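You operate a simulated robot arm through the tools that you are given. There is no shell and no other tool.

You run a simulated two-armed robot. Do the job below in one go: nothing can be reset, and whatever is moved stays where it is left.

Task
Level the green and the orange bundle from the bundle rack.
Fine: three taps each on the levelling stand; hang both back; leave the third bundle as it is.

Only the result counts: the job must be done as asked and must still hold three seconds after the hand-in. Knocking over, shifting, dropping, spilling or breaking anything else fails it.

Robot
Two 7-joint arms with fingered hands on one trunk that stands fixed in place. Base frame: the origin is at the foot of the trunk, x ahead of it, y to its left, z up; the work surface is at about z = 850. Lengths are in mm, angles in degrees, forces in N, time in s.
The left shoulder is at [21, 269, 1147], the right one opposite. Each reaches about 1298 mm from its shoulder. Payload 5 kg a hand.
Tool frame (each hand has its own): the origin (TCP) lies between the finger pads and is the grasp point; the fingertips stand 42 mm ahead of it; z points along the fingers, y is the line along which they close. The gripper opens to 208 mm; its body begins 119 mm behind the TCP. The gripper is a hand of 4 fingers: y runs from the thumb to the fingers, the wrist lies at [0, 0, -317] in the tool frame, and closing takes about 1.5 s.
Orientation is that of the tool frame in the base frame, as a unit quaternion [w, x, y, z]. With the fingers straight down and closing along the base's y, the tool's x points along the base's -x, its y along +y and its z along -z.

Tools
- The arms move only by the tool drive_tool. It takes "left_deltas", "right_deltas" or both (then of equal length, played together; a hand with none holds still); each is a list of rows, each a list of 6 numbers: the shift along the tool's x, y, z in units of 200 mm (1.0 is 200 mm), then the turn, a rotation vector about the tool's x, y, z in units of 180 degrees (1.0 is 180 degrees). In form: [[x, y, z, rx, ry, rz], ...]. A call has 1 to 20 rows; each row is the pose to reach, as a shift and turn from the pose commanded when the call began, along the tool's axes at that moment. "left_fingers" and "right_fingers" are, for a hand that has rows, the opening, from 0 (shut) to 1 (fully open), set as the call begins (left out, the last holds). A call with a number of a shift or a turn outside -1 to 1 is refused whole. Rows are played at 5 a second. More than 50 mm and 8.6 degrees between two rows, or a gripper value outside its range, and nothing of the call is played. A pose out of reach is approached as far as the arm can. The call stops where the force on the tool passes 70 N (or 10 N more than at its start, if that is more) or the arm is blocked; 0.2 s more then pass. The fingers move at their own pace (about 153 mm/s each) and stop on an object; they squeeze with about 29 N. The grip force told is the motor's: it shows also when the fingers shut on nothing. Time passes only in rows, and 0.2 s behind the last, so rows that repeat a pose let the fingers close. The reply holds the time, the measured pose of the TCP, the force on the tool along the base axes, the opening and the grip force, in the units named above and with some noise, with the torque about the TCP (base axes, N m) and any sound that the robot's microphone picked up.
- Cameras (640 x 400 px; columns grow to the right, rows downward): "scene" is now at [149.8, 49.9, 1428.4]; the picture's right is [0.54, -0.84, 0.00], its down [-0.37, -0.24, -0.90] and it looks along [0.76, 0.48, -0.44] (base axes); focal length 342 px, centre (320, 200). "left" rides on the left gripper at [-93, 1, -146] in its tool frame; the picture's right is [-0.01, -1.00, 0.00], its down [0.84, -0.01, -0.54] and it looks along [0.54, -0.01, 0.84] (tool axes); focal length 280 px, centre (320, 200). "right" rides on the right gripper at [94, 1, -146] in its tool frame; the picture's right is [-0.01, 1.00, 0.00], its down [-0.84, -0.01, -0.54] and it looks along [-0.54, -0.01, 0.84] (tool axes); focal length 280 px, centre (320, 200). There is no depth. A picture from a camera that has moved, and an enlarged one, comes with that camera's place and axes in the base frame and with its lens.
- camera(camera): a new picture of that camera. The clock stands still meanwhile.
- raise_lower(by): moves the trunk up (or, below 0, down) by that many mm; the arms and the scene camera ride with it, the base frame stays. It gives what a move gives, with no picture.
- curl_fingers(finger1, finger2, finger3, thumb_bend, hand): sets how far each is bent, from 0 (flat) to 1 (curled in); at 0.3 the hand is open as for a grip, at 0.7 the pads meet at the TCP. One left out holds its place. A second passes; each finger stops where it meets its share of the squeeze, and holds until it gets a number again. A gripper value or a shape takes the hand back. It gives what a move gives, with no picture; readings hold the bend of each and the force on the fingers (four entries, about 0 where the hand has none), thumb and palm.
- set_grasp(shape, hand): the hand has 4 fingers and takes this shape, open, in about a second: jaw (thumb against the fingers, like two jaws); tri (thumb and two fingers); tip (a fingertip pinch); poke (one finger out to press); point (the index stretched); flat (the hand flat); cup (the hand cupped); fist (a fist). The gripper value then closes the fingers along that shape, each until it touches; the sizes above hold for jaw. It gives what a move gives, with no picture.
- aim_head(pan, tilt): turns the head with the scene camera to pan (to the left, within 80 degrees either way) and tilt (down, from -29 to 69), counted from straight ahead of the robot (the tilt from the chest, where the trunk bows). It gives what a move gives.
- zoom(camera, box): a new picture of the part [left, top, right, bottom] of that camera's present view, enlarged. The clock stands still meanwhile.
- job_done(): hands the job in; it is judged then, once.

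Nothing tells you positions but the pictures and the camera data. Unless the task says otherwise, let go and move clear before handing in.

The tools are called after "Call:" by a JSON object that holds its "method" and its "body". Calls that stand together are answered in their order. drive_tool: Moves the arms, as the interface text tells. Its arguments: {"type":"object","properties":{"left_deltas":{"type":"array"},"left_fingers":{"type":"number"},"right_deltas":{"type":"array"},"right_fingers":{"type":"number"}},"required":[]} The other tools are called the same way: raise_lower (by) moves the trunk up or down; set_grasp (shape, hand) gives the hand a shape; curl_fingers (finger1, finger2, finger3, thumb_bend, hand) moves the fingers one by one; aim_head (pan, tilt) turns the head that bears the scene camera; camera (camera) takes a picture; zoom (camera, box) takes an enlarged picture of a part of a camera's view; job_done () hands the job in.

At the start:

```text
time_s: 0.0
left_position: [445.5, 506.1, 1263.4]
left_orientation: [0.001, -0.228, 0.974, 0.0]
left_wrist_force: [-0.3, -0.4, -0.2]
left_torque: [0.03, -0.02, -0.02]
left_opening: 207.9
left_gripper_force: 0.1
left_shape: jaw
left_bend: [0.3, 0.3, 0.3, 0.3]
left_finger forces: [0.0, 0.0, 0.0, 0.0, 0.1, 0.1]
right_position: [675.1, 0.5, 1228.4]
right_orientation: [0.0, -0.227, 0.974, 0.0]
right_wrist_force: [0.3, -0.1, 0.4]
right_torque: [0.01, 0.01, 0.01]
right_opening: 207.8
right_gripper_force: 0.1
right_shape: jaw
right_bend: [0.3, 0.3, 0.3, 0.3]
right_finger forces: [0.0, 0.0, 0.0, 0.0, 0.1, 0.0]
trunk travel left (down, up): [-525.0, 96.0]
head pan, tilt (commanded): [32.6, 26.1]
```

scene: 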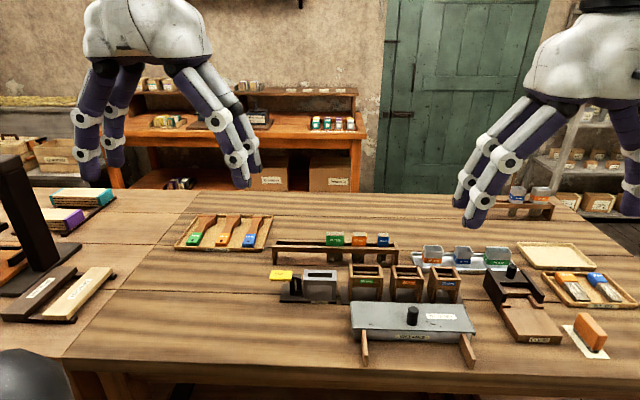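
right: 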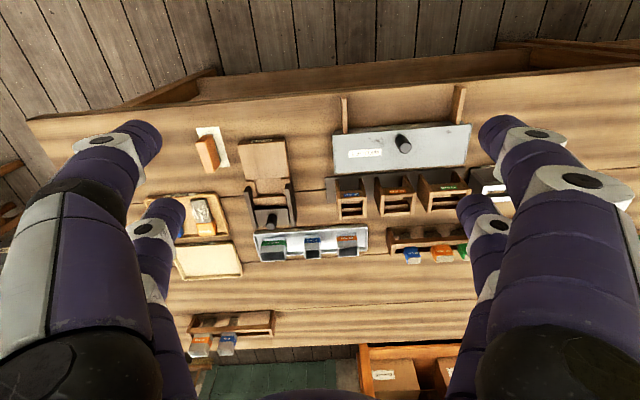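
left: 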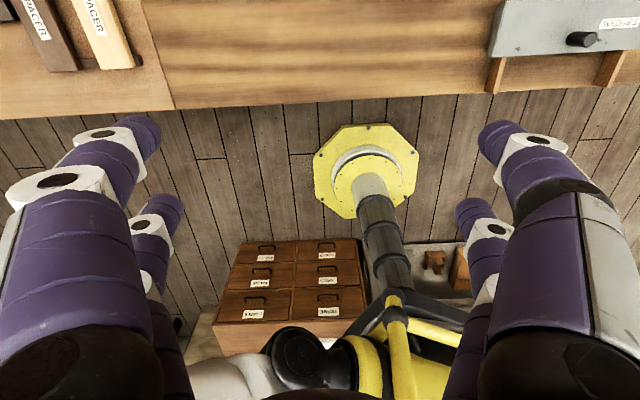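

I see a bench with racks, trays and small coloured items. I don't yet know which one is the bundle rack or the levelling stand, so I'll enlarge the pictures and read the labels.

Call:
{"method": "zoom", "body": {"camera": "scene", "box": [260, 210, 420, 310]}}

Call:
{"method": "zoom", "body": {"camera": "scene", "box": [400, 180, 640, 330]}}

Call:
{"method": "zoom", "body": {"camera": "scene", "box": [340, 240, 500, 370]}}

Call:
{"method": "zoom", "body": {"camera": "scene", "box": [0, 140, 200, 330]}}

Call:
{"method": "zoom", "body": {"camera": "scene", "box": [160, 190, 320, 290]}}

Call:
{"method": "zoom", "body": {"camera": "scene", "box": [120, 60, 380, 200]}}

```text
4.00 times, centred on (340, 260) of scene
camera zoom: at [149.8, 49.9, 1428.4], right [0.54, -0.84, 0.0], down [-0.37, -0.24, -0.9], along [0.76, 0.48, -0.44], focal length 1369 px, centre (240, -40)
```

zoom: 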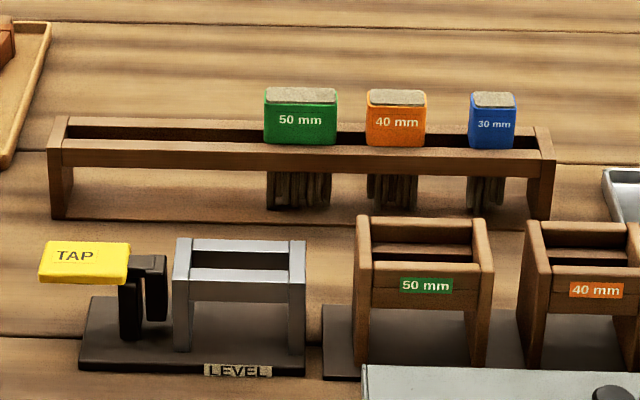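

```text
2.67 times, centred on (520, 255) of scene
camera zoom: at [149.8, 49.9, 1428.4], right [0.54, -0.84, 0.0], down [-0.37, -0.24, -0.9], along [0.76, 0.48, -0.44], focal length 913 px, centre (-213, 53)
```

zoom: 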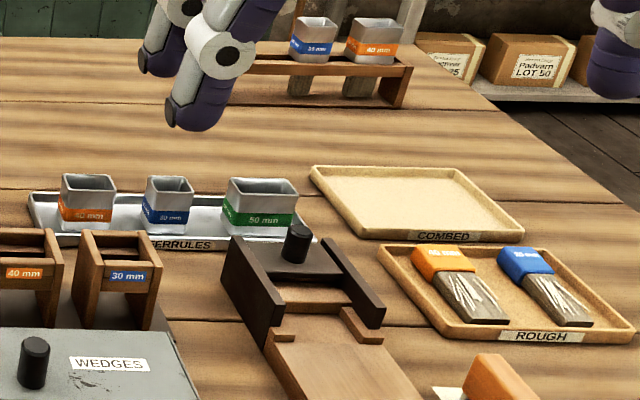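

```text
3.08 times, centred on (420, 305) of scene
camera zoom: at [149.8, 49.9, 1428.4], right [0.54, -0.84, 0.0], down [-0.37, -0.24, -0.9], along [0.76, 0.48, -0.44], focal length 1053 px, centre (12, -123)
```

zoom: 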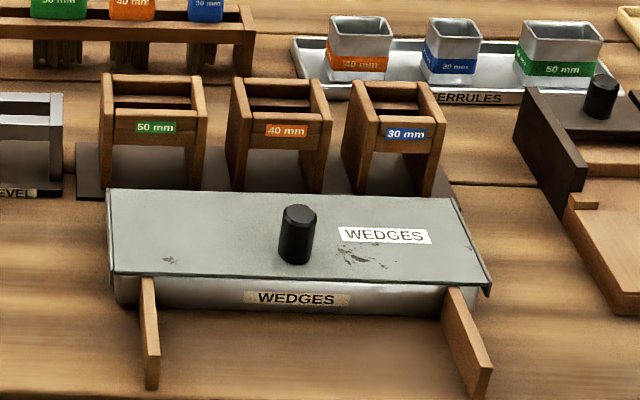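

```text
2.11 times, centred on (100, 235) of scene
camera zoom: at [149.8, 49.9, 1428.4], right [0.54, -0.84, 0.0], down [-0.37, -0.24, -0.9], along [0.76, 0.48, -0.44], focal length 721 px, centre (783, 126)
```

zoom: 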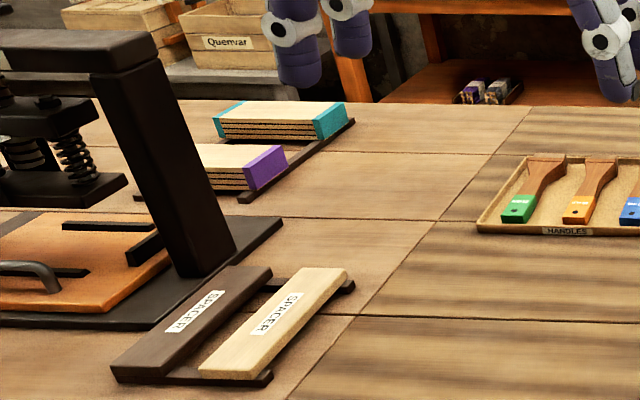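

```text
4.00 times, centred on (240, 240) of scene
camera zoom: at [149.8, 49.9, 1428.4], right [0.54, -0.84, 0.0], down [-0.37, -0.24, -0.9], along [0.76, 0.48, -0.44], focal length 1369 px, centre (640, 40)
```

zoom: 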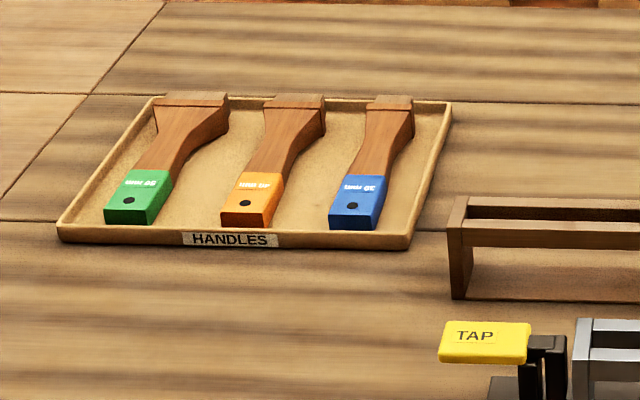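

```text
2.46 times, centred on (250, 130) of scene
camera zoom: at [149.8, 49.9, 1428.4], right [0.54, -0.84, 0.0], down [-0.37, -0.24, -0.9], along [0.76, 0.48, -0.44], focal length 843 px, centre (492, 372)
```

zoom: 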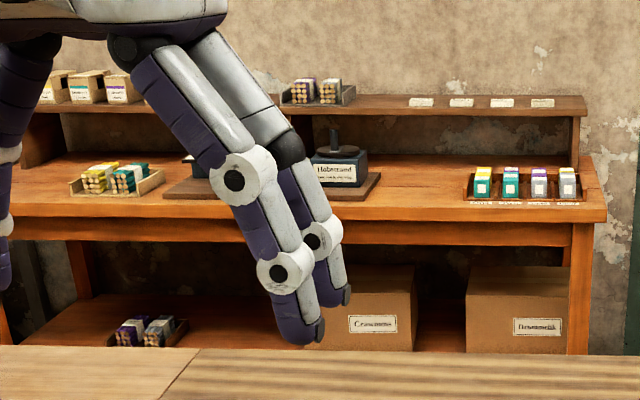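

The bundle rack (green 50, orange 40, blue 30) stands behind the small silver "LEVEL" stand, which has a yellow TAP key. The bench is turned about 32° to my base. I'll look at how the hand's pinch shape sits before planning a grasp.

Call:
{"method": "set_grasp", "body": {"shape": "tip", "hand": "left"}}

Call:
{"method": "aim_head", "body": {"pan": 50, "tilt": 15}}

Call:
{"method": "camera", "body": {"camera": "scene"}}

Call:
{"method": "camera", "body": {"camera": "left"}}

```text
time_s: 0.9
left_position: [445.2, 505.7, 1263.6]
left_orientation: [0.001, -0.227, 0.974, 0.0]
left_wrist_force: [-0.1, 0.3, 0.8]
left_torque: [-0.02, -0.01, -0.03]
left_opening: 208.0
left_gripper_force: 0.0
left_shape: tip
left_bend: [0.3, 0.3, 0.3, 0.3]
left_finger forces: [0.0, 0.0, 0.0, 0.1, 0.0, 0.0]
right_position: [674.9, 1.3, 1229.0]
right_orientation: [0.0, -0.226, 0.974, 0.0]
right_wrist_force: [1.1, 0.0, -1.0]
right_torque: [0.0, -0.01, 0.01]
right_opening: 207.7
right_gripper_force: 0.1
right_shape: jaw
right_bend: [0.3, 0.3, 0.3, 0.3]
right_finger forces: [0.0, 0.0, 0.0, 0.0, 0.1, 0.0]
trunk travel left (down, up): [-525.0, 96.0]
head pan, tilt (commanded): [32.6, 26.1]
```

```text
time_s: 1.7
left_position: [446.5, 507.7, 1263.3]
left_orientation: [0.0, -0.227, 0.974, 0.0]
left_wrist_force: [0.3, 1.1, 1.1]
left_torque: [-0.04, -0.03, 0.01]
left_opening: 207.7
left_gripper_force: 0.1
left_shape: tip
left_bend: [0.3, 0.3, 0.3, 0.3]
left_finger forces: [0.0, 0.1, 0.0, 0.0, 0.0, 0.1]
right_position: [676.1, -0.2, 1228.8]
right_orientation: [0.0, -0.227, 0.974, 0.0]
right_wrist_force: [-0.2, 0.0, -0.2]
right_torque: [0.02, -0.02, 0.03]
right_opening: 207.8
right_gripper_force: 0.1
right_shape: jaw
right_bend: [0.3, 0.3, 0.3, 0.3]
right_finger forces: [0.0, 0.0, 0.0, 0.1, 0.1, 0.0]
trunk travel left (down, up): [-525.0, 96.0]
head pan, tilt (commanded): [50.0, 15.0]
```

```text
taken
camera scene: at [132.6, 72.0, 1446.4], right [0.77, -0.64, 0.0], down [-0.17, -0.2, -0.97], along [0.62, 0.74, -0.26], focal length 342 px, centre (320, 200)
```

scene: 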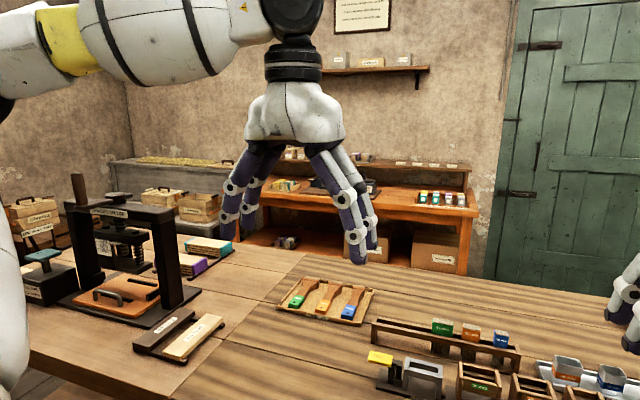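

```text
taken
camera left: at [529.3, 549.4, 1409.9], right [0.46, -0.89, 0.0], down [-0.75, -0.38, 0.54], along [-0.48, -0.25, -0.84], focal length 280 px, centre (320, 200)
```

left: 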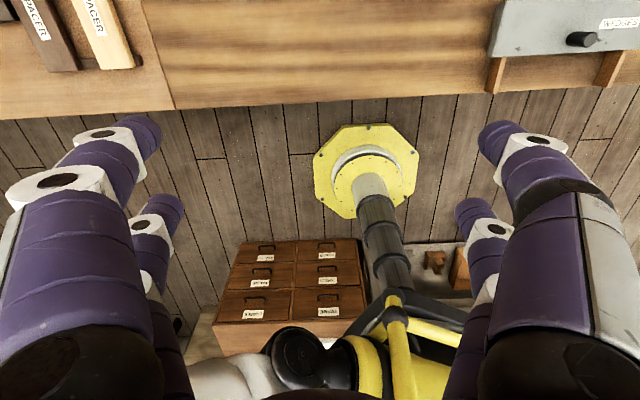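

The left hand hangs over open floor and bench, so I can safely close the pinch in the air. I'll shut it to see where the tips meet.

Call:
{"method": "drive_tool", "body": {"left_deltas": [[0, 0, 0, 0, 0, 0], [0, 0, 0, 0, 0, 0], [0, 0, 0, 0, 0, 0], [0, 0, 0, 0, 0, 0], [0, 0, 0, 0, 0, 0], [0, 0, 0, 0, 0, 0], [0, 0, 0, 0, 0, 0], [0, 0, 0, 0, 0, 0]], "left_fingers": 0.1}}

Call:
{"method": "camera", "body": {"camera": "left"}}

Call:
{"method": "zoom", "body": {"camera": "scene", "box": [180, 60, 440, 280]}}

```text
time_s: 3.5
left_position: [446.2, 506.5, 1263.0]
left_orientation: [0.0, -0.227, 0.974, 0.001]
left_wrist_force: [0.0, -0.3, 0.4]
left_torque: [0.02, -0.03, -0.01]
left_opening: 21.2
left_gripper_force: 0.0
left_shape: tip
left_bend: [0.72, 0.72, 0.72, 0.7]
left_finger forces: [0.1, 0.0, 0.0, 0.0, 0.0, 0.1]
right_position: [676.1, 0.4, 1229.0]
right_orientation: [0.0, -0.227, 0.974, 0.0]
right_wrist_force: [0.1, -0.3, -1.1]
right_torque: [0.0, 0.01, 0.02]
right_opening: 207.8
right_gripper_force: 0.2
right_shape: jaw
right_bend: [0.3, 0.3, 0.3, 0.3]
right_finger forces: [0.0, 0.0, 0.0, 0.1, 0.0, 0.0]
trunk travel left (down, up): [-525.0, 96.0]
head pan, tilt (commanded): [50.0, 15.0]
```

```text
taken
camera left: at [529.3, 549.4, 1409.9], right [0.46, -0.89, 0.0], down [-0.75, -0.38, 0.54], along [-0.48, -0.25, -0.84], focal length 280 px, centre (320, 200)
```

left: 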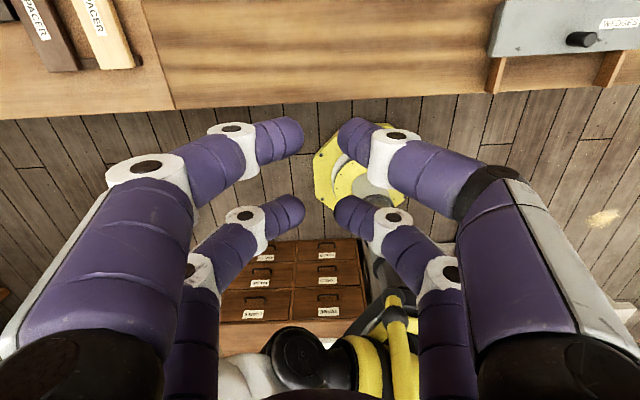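

```text
1.82 times, centred on (310, 170) of scene
camera zoom: at [132.5, 72.0, 1446.4], right [0.77, -0.64, 0.0], down [-0.17, -0.2, -0.97], along [0.62, 0.74, -0.26], focal length 622 px, centre (338, 254)
```

zoom: 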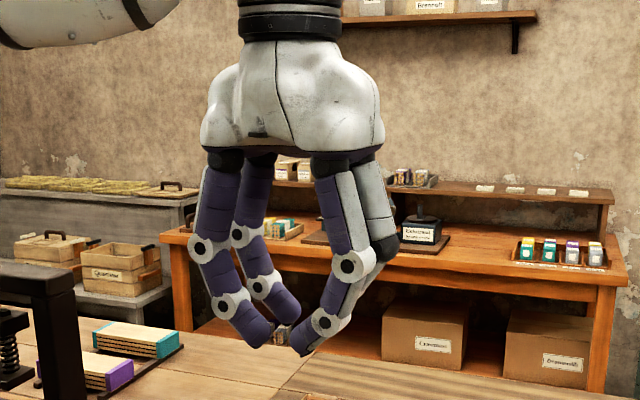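

The hand has two fingers on each side, and at a 21 mm opening the tips meet well ahead of the palm. Next I'll find out which finger number is which and how the shut tips sit.

Call:
{"method": "curl_fingers", "body": {"hand": "left", "finger1": 0.72, "finger2": 0.4, "finger3": 0.1, "thumb_bend": 0.72}}

Call:
{"method": "camera", "body": {"camera": "left"}}

Call:
{"method": "zoom", "body": {"camera": "scene", "box": [180, 60, 440, 280]}}

```text
time_s: 4.5
left_position: [446.1, 506.9, 1264.1]
left_orientation: [0.001, -0.227, 0.974, 0.0]
left_wrist_force: [-0.1, -0.1, 0.0]
left_torque: [-0.02, -0.02, 0.03]
left_opening: 7.2
left_gripper_force: 0.0
left_shape: fingers
left_bend: [0.71, 0.4, 0.1, 0.71]
left_finger forces: [0.0, 0.0, 0.0, 0.0, 0.1, 0.0]
right_position: [675.4, -0.7, 1229.0]
right_orientation: [-0.001, -0.226, 0.974, 0.001]
right_wrist_force: [-0.3, -0.8, -0.1]
right_torque: [0.03, -0.02, 0.03]
right_opening: 208.0
right_gripper_force: 0.1
right_shape: jaw
right_bend: [0.3, 0.3, 0.3, 0.3]
right_finger forces: [0.0, 0.0, 0.1, 0.0, 0.0, 0.1]
trunk travel left (down, up): [-525.0, 96.0]
head pan, tilt (commanded): [50.0, 15.0]
```

```text
taken
camera left: at [529.3, 549.4, 1409.9], right [0.46, -0.89, 0.0], down [-0.75, -0.38, 0.54], along [-0.48, -0.25, -0.84], focal length 280 px, centre (320, 200)
```

left: 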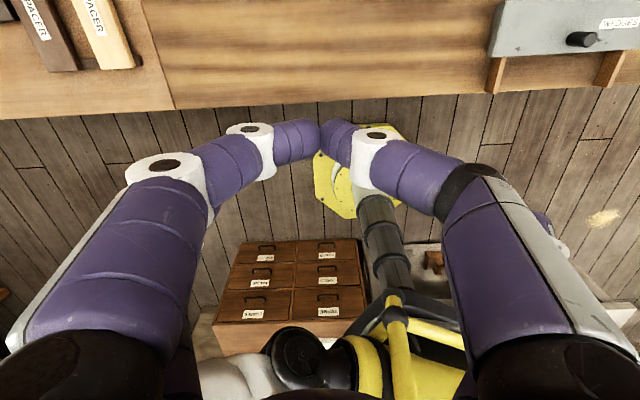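

```text
1.82 times, centred on (310, 170) of scene
camera zoom: at [132.5, 72.0, 1446.4], right [0.77, -0.64, 0.0], down [-0.17, -0.2, -0.97], along [0.62, 0.74, -0.26], focal length 622 px, centre (338, 254)
```

zoom: 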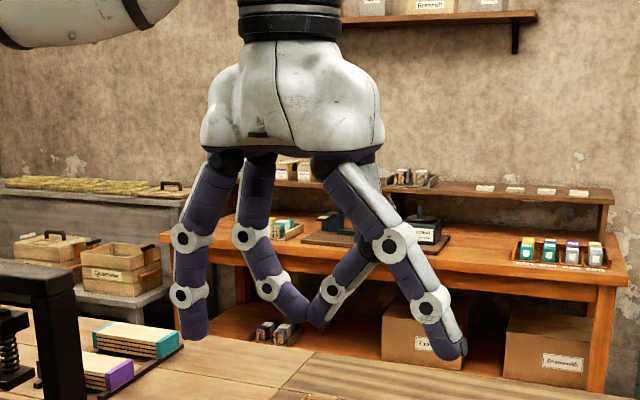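

Finger 1 and the thumb form one opposing pair on the camera side, and fingers 2 and 3 the other pair. A two-finger pinch with 1 and thumb would suit the narrow bundles, so I'll test curling 2 and 3 fully out of the way.

Call:
{"method": "curl_fingers", "body": {"hand": "left", "finger1": 0.5, "finger2": 1.0, "finger3": 1.0, "thumb_bend": 0.5}}

Call:
{"method": "camera", "body": {"camera": "left"}}

Call:
{"method": "zoom", "body": {"camera": "scene", "box": [180, 60, 440, 280]}}

```text
time_s: 5.5
left_position: [446.0, 507.6, 1263.2]
left_orientation: [0.0, -0.228, 0.974, -0.001]
left_wrist_force: [0.4, -0.9, -0.3]
left_torque: [0.0, -0.03, -0.02]
left_opening: 112.3
left_gripper_force: 0.1
left_shape: fingers
left_bend: [0.5, 1.0, 0.86, 0.5]
left_finger forces: [0.0, 0.0, 0.1, 0.1, 0.1, 0.1]
right_position: [674.5, -0.9, 1229.2]
right_orientation: [0.0, -0.227, 0.974, 0.0]
right_wrist_force: [0.2, 0.1, 0.2]
right_torque: [-0.01, 0.01, 0.03]
right_opening: 207.9
right_gripper_force: 0.1
right_shape: jaw
right_bend: [0.3, 0.3, 0.3, 0.3]
right_finger forces: [0.1, 0.1, 0.0, 0.0, 0.0, 0.0]
trunk travel left (down, up): [-525.0, 96.0]
head pan, tilt (commanded): [50.0, 15.0]
```

```text
taken
camera left: at [529.3, 549.4, 1409.9], right [0.46, -0.89, 0.0], down [-0.75, -0.38, 0.54], along [-0.48, -0.25, -0.84], focal length 280 px, centre (320, 200)
```

left: 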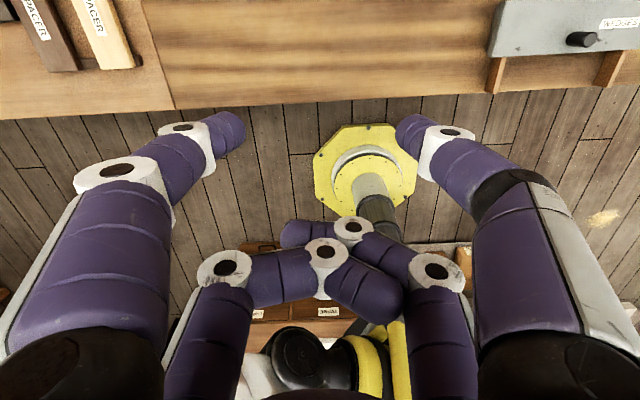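

```text
1.82 times, centred on (310, 170) of scene
camera zoom: at [132.5, 72.0, 1446.4], right [0.77, -0.64, 0.0], down [-0.17, -0.2, -0.97], along [0.62, 0.74, -0.26], focal length 622 px, centre (338, 254)
```

zoom: 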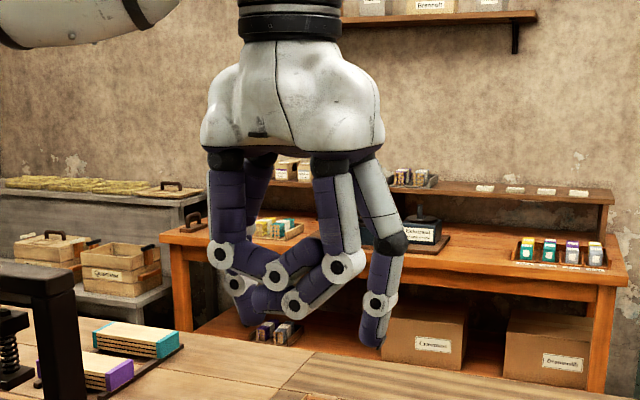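

Fingers 2 and 3 can be kept clear. Now I'll aim the head at the rack and the stand and take tight zooms to measure positions.

Call:
{"method": "aim_head", "body": {"pan": 32, "tilt": 36}}

Call:
{"method": "camera", "body": {"camera": "scene"}}

Call:
{"method": "zoom", "body": {"camera": "scene", "box": [270, 160, 400, 260]}}

```text
time_s: 6.3
left_position: [447.0, 506.7, 1264.2]
left_orientation: [0.0, -0.228, 0.974, 0.0]
left_wrist_force: [-1.3, -0.2, 0.4]
left_torque: [0.0, -0.01, 0.0]
left_opening: 112.6
left_gripper_force: 0.1
left_shape: fingers
left_bend: [0.5, 1.0, 0.86, 0.5]
left_finger forces: [0.0, 0.0, 0.1, 0.1, 0.1, 0.1]
right_position: [674.5, 0.1, 1228.8]
right_orientation: [0.001, -0.227, 0.974, 0.0]
right_wrist_force: [0.2, 0.0, -0.5]
right_torque: [-0.01, 0.01, 0.0]
right_opening: 207.7
right_gripper_force: 0.1
right_shape: jaw
right_bend: [0.3, 0.3, 0.3, 0.3]
right_finger forces: [0.0, 0.0, 0.0, 0.1, 0.0, 0.0]
trunk travel left (down, up): [-525.0, 96.0]
head pan, tilt (commanded): [32.0, 36.0]
```

```text
taken
camera scene: at [146.7, 46.9, 1413.0], right [0.53, -0.85, 0.0], down [-0.5, -0.31, -0.81], along [0.69, 0.43, -0.59], focal length 342 px, centre (320, 200)
```

scene: 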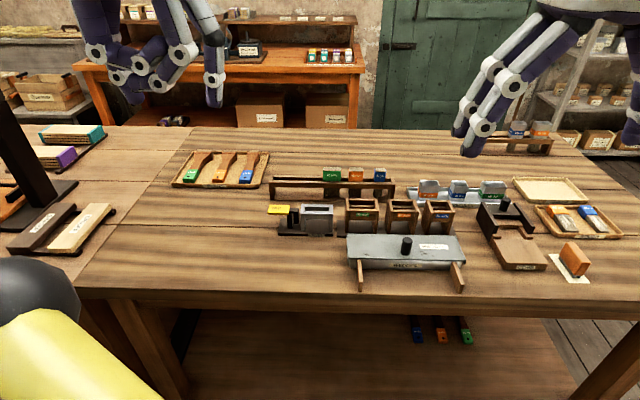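

```text
4.00 times, centred on (335, 210) of scene
camera zoom: at [146.7, 46.9, 1413.0], right [0.53, -0.85, 0.0], down [-0.5, -0.31, -0.81], along [0.69, 0.43, -0.59], focal length 1369 px, centre (260, 160)
```

zoom: 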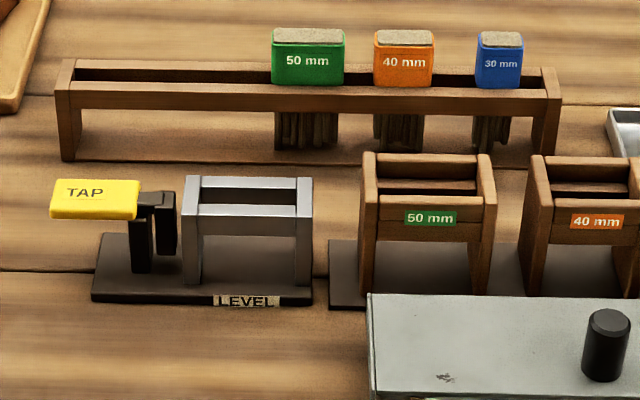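

Measured from the bench plane, the rack's slot runs at about 32° and the bundles sit 64 mm apart with their bodies standing about 32 mm above the rails. The stand is about 145 mm nearer to me. I'll open the fingers and bring the left hand over the rack, turned so the pinch closes across it, staying high.

Call:
{"method": "curl_fingers", "body": {"hand": "left", "finger1": 0.6, "finger2": 0.5, "finger3": 0.5, "thumb_bend": 0.6}}

Call:
{"method": "drive_tool", "body": {"left_deltas": [[-0.066, -0.043, 0.01, 0, 0, 0.039], [-0.132, -0.086, 0.02, 0, 0, 0.078], [-0.198, -0.129, 0.03, 0, 0, 0.117], [-0.264, -0.172, 0.04, 0, 0, 0.156], [-0.33, -0.215, 0.05, 0, 0, 0.195], [-0.396, -0.258, 0.06, 0, 0, 0.234], [-0.462, -0.301, 0.07, 0, 0, 0.273], [-0.528, -0.344, 0.08, 0, 0, 0.312], [-0.594, -0.387, 0.09, 0, 0, 0.351], [-0.66, -0.43, 0.1, 0, 0, 0.39], [-0.726, -0.473, 0.11, 0, 0, 0.429], [-0.79, -0.516, 0.12, 0, 0, 0.468]]}}

```text
time_s: 7.3
left_position: [445.0, 506.5, 1264.2]
left_orientation: [0.001, -0.228, 0.974, 0.0]
left_wrist_force: [0.0, 0.0, -0.6]
left_torque: [0.0, 0.02, 0.0]
left_opening: 61.0
left_gripper_force: 0.1
left_shape: fingers
left_bend: [0.6, 0.5, 0.5, 0.6]
left_finger forces: [0.1, 0.0, 0.1, 0.1, 0.0, 0.0]
right_position: [675.1, 1.1, 1228.3]
right_orientation: [0.001, -0.227, 0.974, 0.0]
right_wrist_force: [0.0, -0.1, 0.1]
right_torque: [-0.03, 0.04, -0.02]
right_opening: 207.7
right_gripper_force: 0.1
right_shape: jaw
right_bend: [0.3, 0.3, 0.3, 0.3]
right_finger forces: [0.1, 0.1, 0.1, 0.1, 0.0, 0.0]
trunk travel left (down, up): [-525.0, 96.0]
head pan, tilt (commanded): [32.0, 36.0]
```

```text
time_s: 9.9
left_position: [635.0, 484.9, 1239.5]
left_orientation: [0.0, 0.485, 0.874, 0.001]
left_wrist_force: [0.1, 0.2, -0.3]
left_torque: [0.05, 0.03, -0.01]
left_opening: 60.7
left_gripper_force: 0.0
left_shape: fingers
left_bend: [0.6, 0.5, 0.5, 0.6]
left_finger forces: [0.1, 0.0, 0.0, 0.1, 0.0, 0.0]
right_position: [675.4, 0.2, 1226.9]
right_orientation: [-0.001, -0.227, 0.974, 0.0]
right_wrist_force: [0.1, -0.8, -0.5]
right_torque: [0.03, 0.05, 0.01]
right_opening: 207.5
right_gripper_force: 0.0
right_shape: jaw
right_bend: [0.3, 0.3, 0.3, 0.3]
right_finger forces: [0.0, 0.1, 0.0, 0.0, 0.0, 0.0]
trunk travel left (down, up): [-525.0, 96.0]
head pan, tilt (commanded): [32.0, 36.0]
```

The turn worked: the tool's y now points across the rack at about 32°. I'll go on to a point above the green bundle, still well up at z ≈ 1130.

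Call:
{"method": "drive_tool", "body": {"left_deltas": [[-0.074, 0.091, 0.068, 0, 0, 0], [-0.148, 0.182, 0.137, 0, 0, 0], [-0.222, 0.273, 0.205, 0, 0, 0], [-0.296, 0.364, 0.274, 0, 0, 0], [-0.37, 0.455, 0.342, 0, 0, 0], [-0.445, 0.546, 0.411, 0, 0, 0], [-0.519, 0.637, 0.479, 0, 0, 0], [-0.593, 0.728, 0.548, 0, 0, 0]]}}

Call:
{"method": "camera", "body": {"camera": "left"}}

Call:
{"method": "camera", "body": {"camera": "scene"}}

```text
time_s: 11.7
left_position: [819.4, 461.7, 1127.9]
left_orientation: [-0.001, 0.484, 0.875, -0.001]
left_wrist_force: [0.5, 0.2, 0.0]
left_torque: [-0.07, 0.1, -0.02]
left_opening: 61.0
left_gripper_force: 0.0
left_shape: fingers
left_bend: [0.6, 0.5, 0.5, 0.6]
left_finger forces: [0.0, 0.1, 0.0, 0.0, 0.0, 0.0]
right_position: [676.7, 1.7, 1226.7]
right_orientation: [0.0, -0.227, 0.974, 0.0]
right_wrist_force: [1.7, -0.4, 0.0]
right_torque: [-0.06, 0.17, 0.01]
right_opening: 207.9
right_gripper_force: 0.1
right_shape: jaw
right_bend: [0.3, 0.3, 0.3, 0.3]
right_finger forces: [0.0, 0.0, 0.1, 0.1, 0.1, 0.0]
trunk travel left (down, up): [-525.0, 96.0]
head pan, tilt (commanded): [32.0, 36.0]
```

```text
taken
camera left: at [870.7, 383.6, 1274.3], right [-0.84, -0.54, 0.0], down [-0.46, 0.71, 0.54], along [-0.29, 0.45, -0.84], focal length 280 px, centre (320, 200)
```

left: 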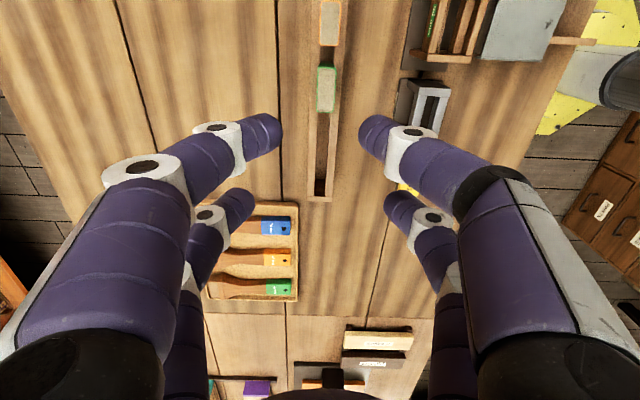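

```text
taken
camera scene: at [147.8, 47.3, 1412.6], right [0.53, -0.85, 0.0], down [-0.5, -0.31, -0.81], along [0.69, 0.43, -0.59], focal length 342 px, centre (320, 200)
```

scene: 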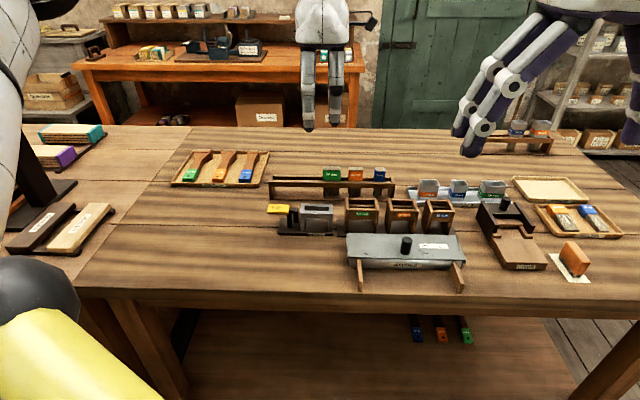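

In the left camera the green block sits about 8 mm towards me from the pinch plane. I'll correct that and lower to about z = 1000, with the fingertips still above the block, to check the alignment closer.

Call:
{"method": "drive_tool", "body": {"left_deltas": [[0, -0.02, 0.1, 0, 0, 0], [0, -0.041, 0.22, 0, 0, 0], [0, -0.041, 0.34, 0, 0, 0], [0, -0.041, 0.46, 0, 0, 0], [0, -0.041, 0.56, 0, 0, 0], [0, -0.041, 0.63, 0, 0, 0]]}}

Call:
{"method": "camera", "body": {"camera": "left"}}

Call:
{"method": "zoom", "body": {"camera": "scene", "box": [260, 100, 420, 200]}}

```text
time_s: 13.1
left_position: [810.0, 457.6, 1004.0]
left_orientation: [0.0, 0.485, 0.875, 0.0]
left_wrist_force: [-0.1, -0.4, 0.5]
left_torque: [0.03, -0.02, 0.0]
left_opening: 60.8
left_gripper_force: 0.0
left_shape: fingers
left_bend: [0.6, 0.5, 0.5, 0.6]
left_finger forces: [0.0, 0.0, 0.0, 0.0, 0.0, 0.0]
right_position: [674.8, 0.9, 1229.4]
right_orientation: [0.0, -0.227, 0.974, 0.001]
right_wrist_force: [0.0, -0.3, 0.0]
right_torque: [0.03, -0.01, -0.04]
right_opening: 207.5
right_gripper_force: 0.0
right_shape: jaw
right_bend: [0.3, 0.3, 0.3, 0.3]
right_finger forces: [0.0, 0.0, 0.0, 0.1, 0.1, 0.1]
trunk travel left (down, up): [-525.0, 96.0]
head pan, tilt (commanded): [32.0, 36.0]
```

```text
taken
camera left: at [862.4, 379.1, 1150.3], right [-0.84, -0.54, 0.0], down [-0.46, 0.71, 0.54], along [-0.29, 0.45, -0.84], focal length 280 px, centre (320, 200)
```

left: 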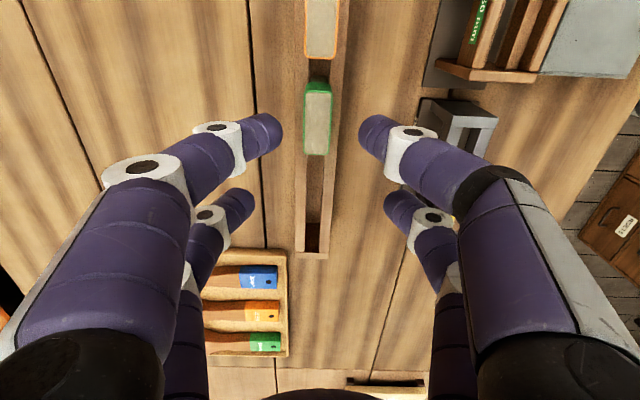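

```text
4.00 times, centred on (340, 150) of scene
camera zoom: at [146.6, 46.9, 1412.9], right [0.53, -0.85, 0.0], down [-0.5, -0.31, -0.81], along [0.69, 0.43, -0.59], focal length 1369 px, centre (240, 400)
```

zoom: 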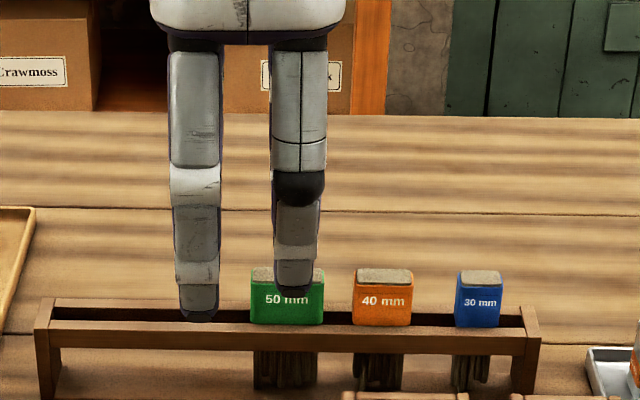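

The block is now centred between the pinch fingers in the left camera, which I trust more than my first depth estimate. The rack may be a few mm nearer and higher than I measured, so I'll zoom in to pin down the height.

Call:
{"method": "zoom", "body": {"camera": "left", "box": [260, 60, 380, 160]}}

Call:
{"method": "zoom", "body": {"camera": "scene", "box": [290, 150, 370, 200]}}

Call:
{"method": "zoom", "body": {"camera": "left", "box": [270, 150, 350, 270]}}

```text
4.00 times, centred on (320, 110) of left
camera zoom: at [862.4, 379.1, 1150.3], right [-0.84, -0.54, 0.0], down [-0.46, 0.71, 0.54], along [-0.29, 0.45, -0.84], focal length 1122 px, centre (320, 560)
```

zoom: 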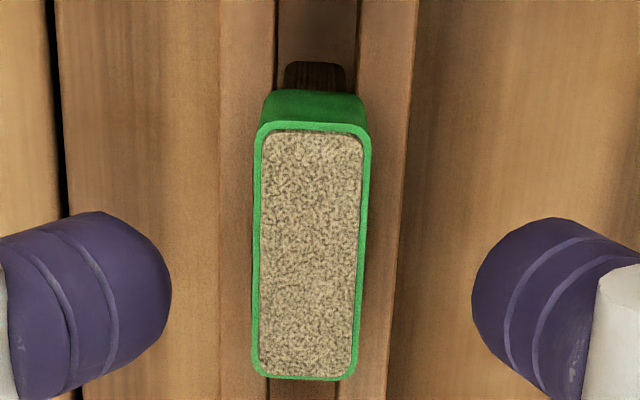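

```text
8.00 times, centred on (330, 175) of scene
camera zoom: at [146.6, 46.9, 1412.9], right [0.53, -0.85, 0.0], down [-0.5, -0.31, -0.81], along [0.69, 0.43, -0.59], focal length 2739 px, centre (240, 400)
```

zoom: 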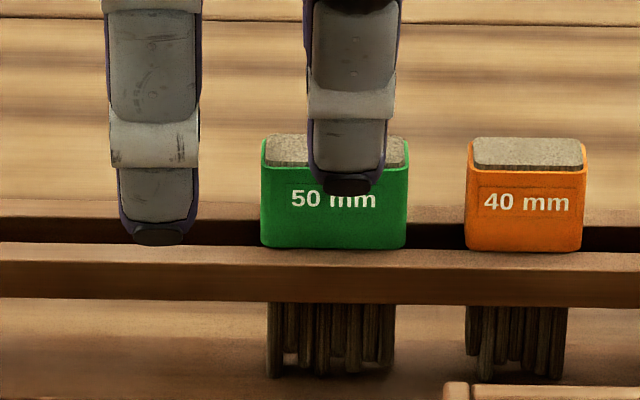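

```text
3.33 times, centred on (310, 210) of left
camera zoom: at [862.4, 379.1, 1150.3], right [-0.84, -0.54, 0.0], down [-0.46, 0.71, 0.54], along [-0.29, 0.45, -0.84], focal length 935 px, centre (353, 167)
```

zoom: 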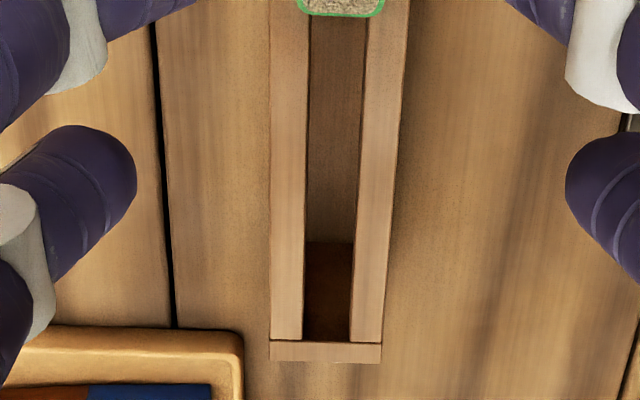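

From both views the rack is turned about 30°, not 32°, and its rails are near z ≈ 914. I'll trim the yaw and offset and come down 30 mm with the pinch fingers open on either side of the green block, then look again.

Call:
{"method": "drive_tool", "body": {"left_deltas": [[0.0145, 0.0165, 0.0, 0, 0, 0.01], [0.0145, 0.0165, 0.05, 0, 0, 0.01], [0.0145, 0.0165, 0.1, 0, 0, 0.01], [0.0145, 0.0165, 0.15, 0, 0, 0.01]]}}

Call:
{"method": "zoom", "body": {"camera": "left", "box": [240, 40, 400, 160]}}

Call:
{"method": "zoom", "body": {"camera": "scene", "box": [290, 150, 370, 200]}}

```text
time_s: 14.1
left_position: [814.7, 461.1, 973.3]
left_orientation: [-0.001, 0.499, 0.867, 0.0]
left_wrist_force: [-0.7, 1.2, 0.7]
left_torque: [-0.03, 0.03, 0.02]
left_opening: 60.9
left_gripper_force: 0.1
left_shape: fingers
left_bend: [0.6, 0.5, 0.5, 0.6]
left_finger forces: [0.0, 0.0, 0.0, 0.1, 0.0, 0.1]
right_position: [675.3, 0.4, 1228.2]
right_orientation: [-0.001, -0.227, 0.974, 0.0]
right_wrist_force: [1.2, 0.6, -0.6]
right_torque: [-0.02, 0.05, -0.04]
right_opening: 207.7
right_gripper_force: 0.1
right_shape: jaw
right_bend: [0.3, 0.3, 0.3, 0.3]
right_finger forces: [0.0, 0.1, 0.0, 0.0, 0.0, 0.0]
trunk travel left (down, up): [-525.0, 96.0]
head pan, tilt (commanded): [32.0, 36.0]
```

```text
3.33 times, centred on (320, 100) of left
camera zoom: at [862.5, 380.3, 1119.3], right [-0.86, -0.52, 0.0], down [-0.43, 0.72, 0.54], along [-0.28, 0.46, -0.84], focal length 935 px, centre (320, 533)
```

zoom: 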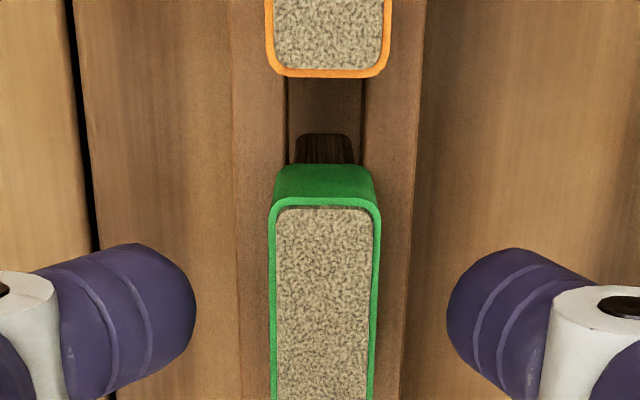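

```text
8.00 times, centred on (330, 175) of scene
camera zoom: at [146.9, 46.9, 1412.9], right [0.53, -0.85, 0.0], down [-0.5, -0.31, -0.81], along [0.69, 0.43, -0.59], focal length 2739 px, centre (240, 400)
```

zoom: 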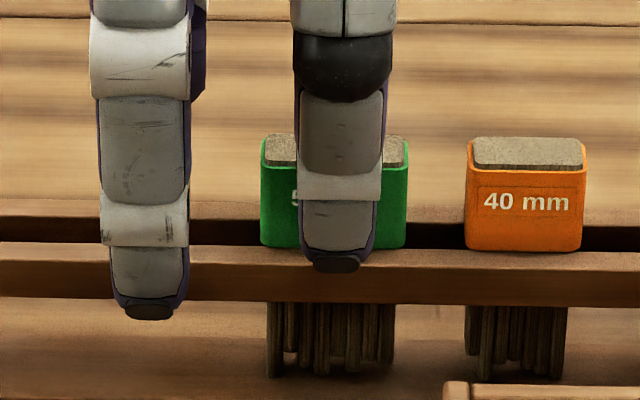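

The thumb and finger 1 now straddle the green block evenly, with the tips about 12 mm above the rails. I'll go down 10 mm more and pinch.

Call:
{"method": "drive_tool", "body": {"left_deltas": [[0, 0.002, 0.025, 0, 0, 0], [0, 0.002, 0.05, 0, 0, 0]]}}

Call:
{"method": "curl_fingers", "body": {"hand": "left", "finger1": 0.66, "thumb_bend": 0.66}}

Call:
{"method": "zoom", "body": {"camera": "scene", "box": [290, 150, 370, 200]}}

Call:
{"method": "zoom", "body": {"camera": "left", "box": [240, 40, 400, 160]}}

```text
time_s: 14.7
left_position: [814.7, 461.1, 964.0]
left_orientation: [-0.001, 0.499, 0.867, 0.0]
left_wrist_force: [-0.2, -1.0, 0.6]
left_torque: [-0.01, -0.03, 0.0]
left_opening: 61.1
left_gripper_force: 0.1
left_shape: fingers
left_bend: [0.6, 0.5, 0.5, 0.6]
left_finger forces: [0.0, 0.1, 0.0, 0.0, 0.0, 0.0]
right_position: [674.4, -0.2, 1228.5]
right_orientation: [0.001, -0.226, 0.974, 0.0]
right_wrist_force: [0.6, 0.3, -0.8]
right_torque: [-0.01, -0.04, 0.02]
right_opening: 207.8
right_gripper_force: 0.1
right_shape: jaw
right_bend: [0.3, 0.3, 0.3, 0.3]
right_finger forces: [0.0, 0.1, 0.0, 0.0, 0.1, 0.0]
trunk travel left (down, up): [-525.0, 96.0]
head pan, tilt (commanded): [32.0, 36.0]
```

```text
time_s: 15.7
left_position: [815.6, 461.2, 963.4]
left_orientation: [0.0, 0.498, 0.867, -0.001]
left_wrist_force: [0.4, 0.4, 0.3]
left_torque: [-0.02, 0.0, 0.01]
left_opening: 31.0
left_gripper_force: 0.2
left_shape: fingers
left_bend: [0.66, 0.5, 0.5, 0.66]
left_finger forces: [0.0, 0.1, 0.0, 0.0, 0.5, 0.0]
right_position: [675.0, -0.8, 1229.0]
right_orientation: [-0.001, -0.227, 0.974, 0.0]
right_wrist_force: [-0.5, 0.2, 0.3]
right_torque: [0.0, 0.03, 0.02]
right_opening: 207.7
right_gripper_force: 0.0
right_shape: jaw
right_bend: [0.3, 0.3, 0.3, 0.3]
right_finger forces: [0.0, 0.0, 0.1, 0.0, 0.0, 0.0]
trunk travel left (down, up): [-525.0, 96.0]
head pan, tilt (commanded): [32.0, 36.0]
```

```text
8.00 times, centred on (330, 175) of scene
camera zoom: at [146.7, 46.9, 1412.9], right [0.53, -0.85, 0.0], down [-0.5, -0.31, -0.81], along [0.69, 0.43, -0.59], focal length 2739 px, centre (240, 400)
```

zoom: 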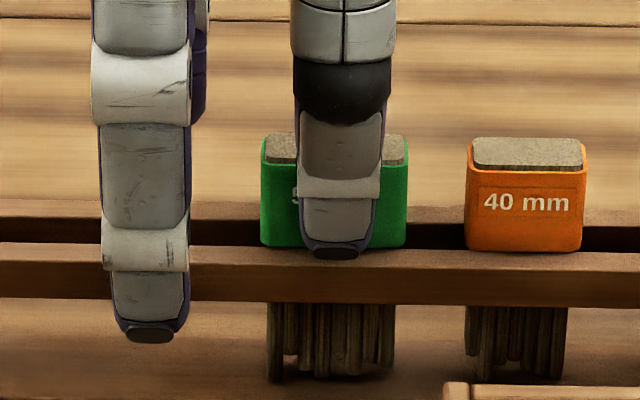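

```text
3.33 times, centred on (320, 100) of left
camera zoom: at [863.1, 380.7, 1110.0], right [-0.86, -0.52, 0.0], down [-0.43, 0.72, 0.54], along [-0.28, 0.46, -0.84], focal length 935 px, centre (320, 533)
```

zoom: 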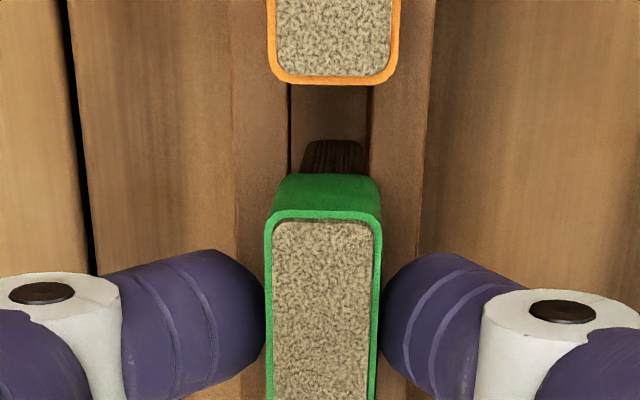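

Both tips are just beside the block faces, about 6 mm above the rails. Now I'll squeeze.

Call:
{"method": "curl_fingers", "body": {"hand": "left", "finger1": 0.8, "thumb_bend": 0.8}}

Call:
{"method": "zoom", "body": {"camera": "scene", "box": [290, 150, 370, 200]}}

Call:
{"method": "zoom", "body": {"camera": "left", "box": [240, 40, 400, 160]}}

```text
time_s: 16.7
left_position: [813.2, 461.7, 963.4]
left_orientation: [0.0, 0.498, 0.867, -0.001]
left_wrist_force: [-13.9, -9.2, -7.9]
left_torque: [-0.03, 0.5, -0.43]
left_opening: 25.5
left_gripper_force: 15.9
left_shape: fingers
left_bend: [0.62, 0.5, 0.5, 0.72]
left_finger forces: [9.4, 0.1, 0.0, 0.0, 22.6, 0.0]
right_position: [674.3, 0.3, 1227.9]
right_orientation: [-0.001, -0.227, 0.974, 0.0]
right_wrist_force: [-1.1, -0.7, 0.0]
right_torque: [0.0, 0.03, 0.02]
right_opening: 207.9
right_gripper_force: 0.1
right_shape: jaw
right_bend: [0.3, 0.3, 0.3, 0.3]
right_finger forces: [0.1, 0.1, 0.1, 0.0, 0.0, 0.1]
trunk travel left (down, up): [-525.0, 96.0]
head pan, tilt (commanded): [32.0, 36.0]
```

```text
8.00 times, centred on (330, 175) of scene
camera zoom: at [146.4, 46.6, 1412.9], right [0.53, -0.85, 0.0], down [-0.5, -0.31, -0.81], along [0.69, 0.43, -0.59], focal length 2739 px, centre (240, 400)
```

zoom: 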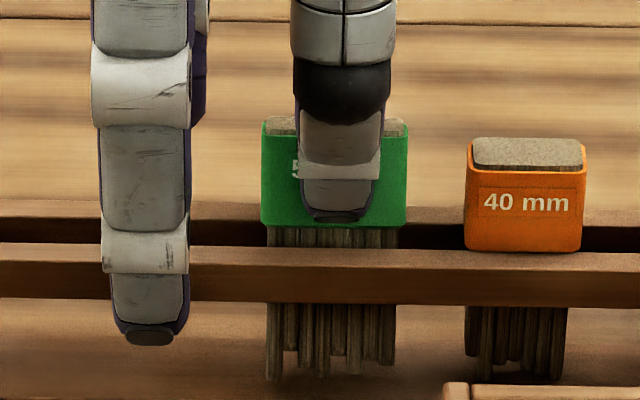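

```text
3.33 times, centred on (320, 100) of left
camera zoom: at [862.5, 380.2, 1109.6], right [-0.86, -0.52, 0.0], down [-0.43, 0.72, 0.54], along [-0.28, 0.46, -0.84], focal length 935 px, centre (320, 533)
```

zoom: 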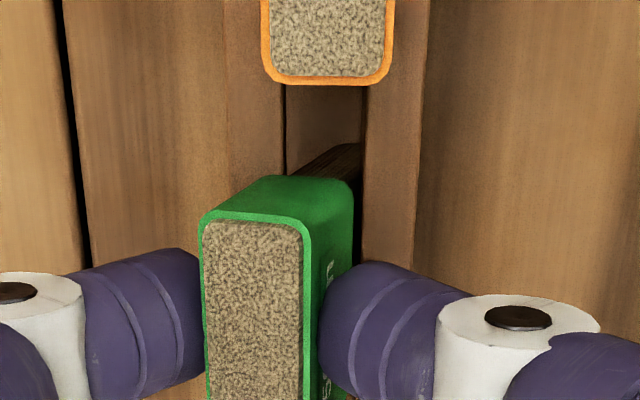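

The thumb is stronger than finger 1 alone: it pushed the block back and tipped it up in its slot, though the rack itself hasn't moved. I'll back the thumb off to its centred bend and let only finger 1 press, so the block comes back to the middle.

Call:
{"method": "curl_fingers", "body": {"hand": "left", "finger1": 0.8, "thumb_bend": 0.67}}

Call:
{"method": "zoom", "body": {"camera": "scene", "box": [290, 150, 370, 200]}}

Call:
{"method": "zoom", "body": {"camera": "left", "box": [240, 40, 400, 160]}}

```text
time_s: 17.7
left_position: [815.5, 460.7, 963.8]
left_orientation: [0.001, 0.498, 0.867, 0.001]
left_wrist_force: [6.0, 4.6, 9.0]
left_torque: [-0.12, -0.34, 0.19]
left_opening: 26.1
left_gripper_force: 10.5
left_shape: fingers
left_bend: [0.69, 0.5, 0.5, 0.66]
left_finger forces: [14.6, 0.0, 0.0, 0.0, 5.8, 0.0]
right_position: [675.2, 0.9, 1228.4]
right_orientation: [0.001, -0.227, 0.974, 0.0]
right_wrist_force: [0.2, -0.6, 0.2]
right_torque: [0.01, -0.02, 0.01]
right_opening: 207.9
right_gripper_force: 0.0
right_shape: jaw
right_bend: [0.3, 0.3, 0.3, 0.3]
right_finger forces: [0.0, 0.0, 0.1, 0.1, 0.0, 0.0]
trunk travel left (down, up): [-525.0, 96.0]
head pan, tilt (commanded): [32.0, 36.0]
```

```text
8.00 times, centred on (330, 175) of scene
camera zoom: at [146.6, 46.9, 1413.0], right [0.53, -0.85, 0.0], down [-0.5, -0.31, -0.81], along [0.69, 0.43, -0.59], focal length 2739 px, centre (240, 400)
```

zoom: 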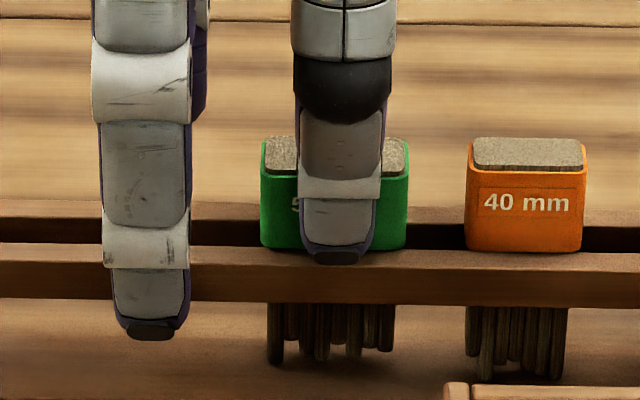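

```text
3.33 times, centred on (320, 100) of left
camera zoom: at [863.4, 381.0, 1110.9], right [-0.86, -0.52, 0.0], down [-0.44, 0.72, 0.54], along [-0.28, 0.46, -0.84], focal length 935 px, centre (320, 533)
```

zoom: 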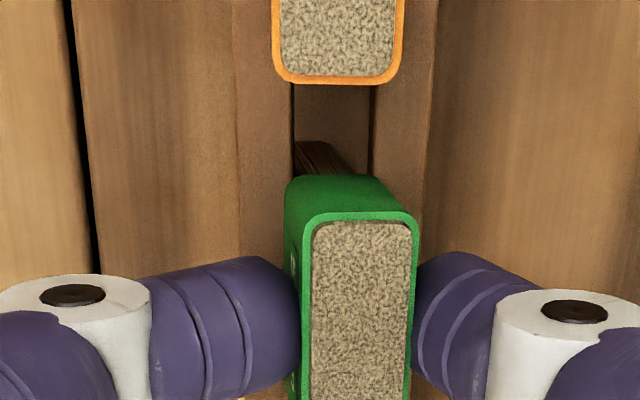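

Finger 1 now tips the block slightly towards me, so the balance point lies between the two. I'll set the thumb to about 0.69 so the block stands upright.

Call:
{"method": "curl_fingers", "body": {"hand": "left", "thumb_bend": 0.69}}

Call:
{"method": "zoom", "body": {"camera": "scene", "box": [290, 150, 370, 200]}}

Call:
{"method": "zoom", "body": {"camera": "left", "box": [240, 40, 400, 160]}}

```text
time_s: 18.7
left_position: [815.6, 459.9, 964.0]
left_orientation: [-0.001, 0.498, 0.867, 0.0]
left_wrist_force: [4.5, 2.6, 9.8]
left_torque: [-0.15, -0.35, 0.19]
left_opening: 25.7
left_gripper_force: 12.6
left_shape: fingers
left_bend: [0.71, 0.5, 0.5, 0.67]
left_finger forces: [16.4, 0.0, 0.0, 0.1, 9.0, 0.0]
right_position: [674.9, 0.7, 1228.4]
right_orientation: [0.0, -0.226, 0.974, 0.0]
right_wrist_force: [0.7, -0.2, -1.1]
right_torque: [-0.02, 0.0, -0.02]
right_opening: 207.9
right_gripper_force: 0.1
right_shape: jaw
right_bend: [0.3, 0.3, 0.3, 0.3]
right_finger forces: [0.1, 0.0, 0.0, 0.0, 0.1, 0.1]
trunk travel left (down, up): [-525.0, 96.0]
head pan, tilt (commanded): [32.0, 36.0]
```

```text
8.00 times, centred on (330, 175) of scene
camera zoom: at [146.4, 46.7, 1413.0], right [0.53, -0.85, 0.0], down [-0.5, -0.31, -0.81], along [0.69, 0.43, -0.59], focal length 2739 px, centre (240, 400)
```

zoom: 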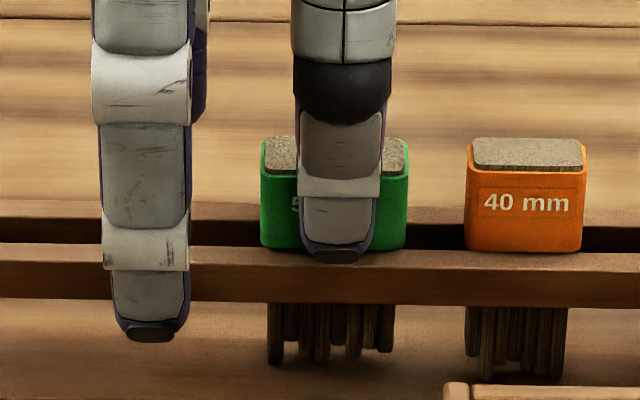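

```text
3.33 times, centred on (320, 100) of left
camera zoom: at [863.0, 380.7, 1110.5], right [-0.86, -0.52, 0.0], down [-0.44, 0.72, 0.54], along [-0.28, 0.46, -0.84], focal length 935 px, centre (320, 533)
```

zoom: 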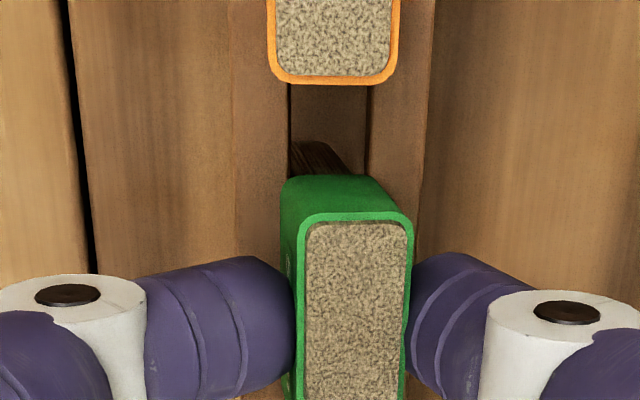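

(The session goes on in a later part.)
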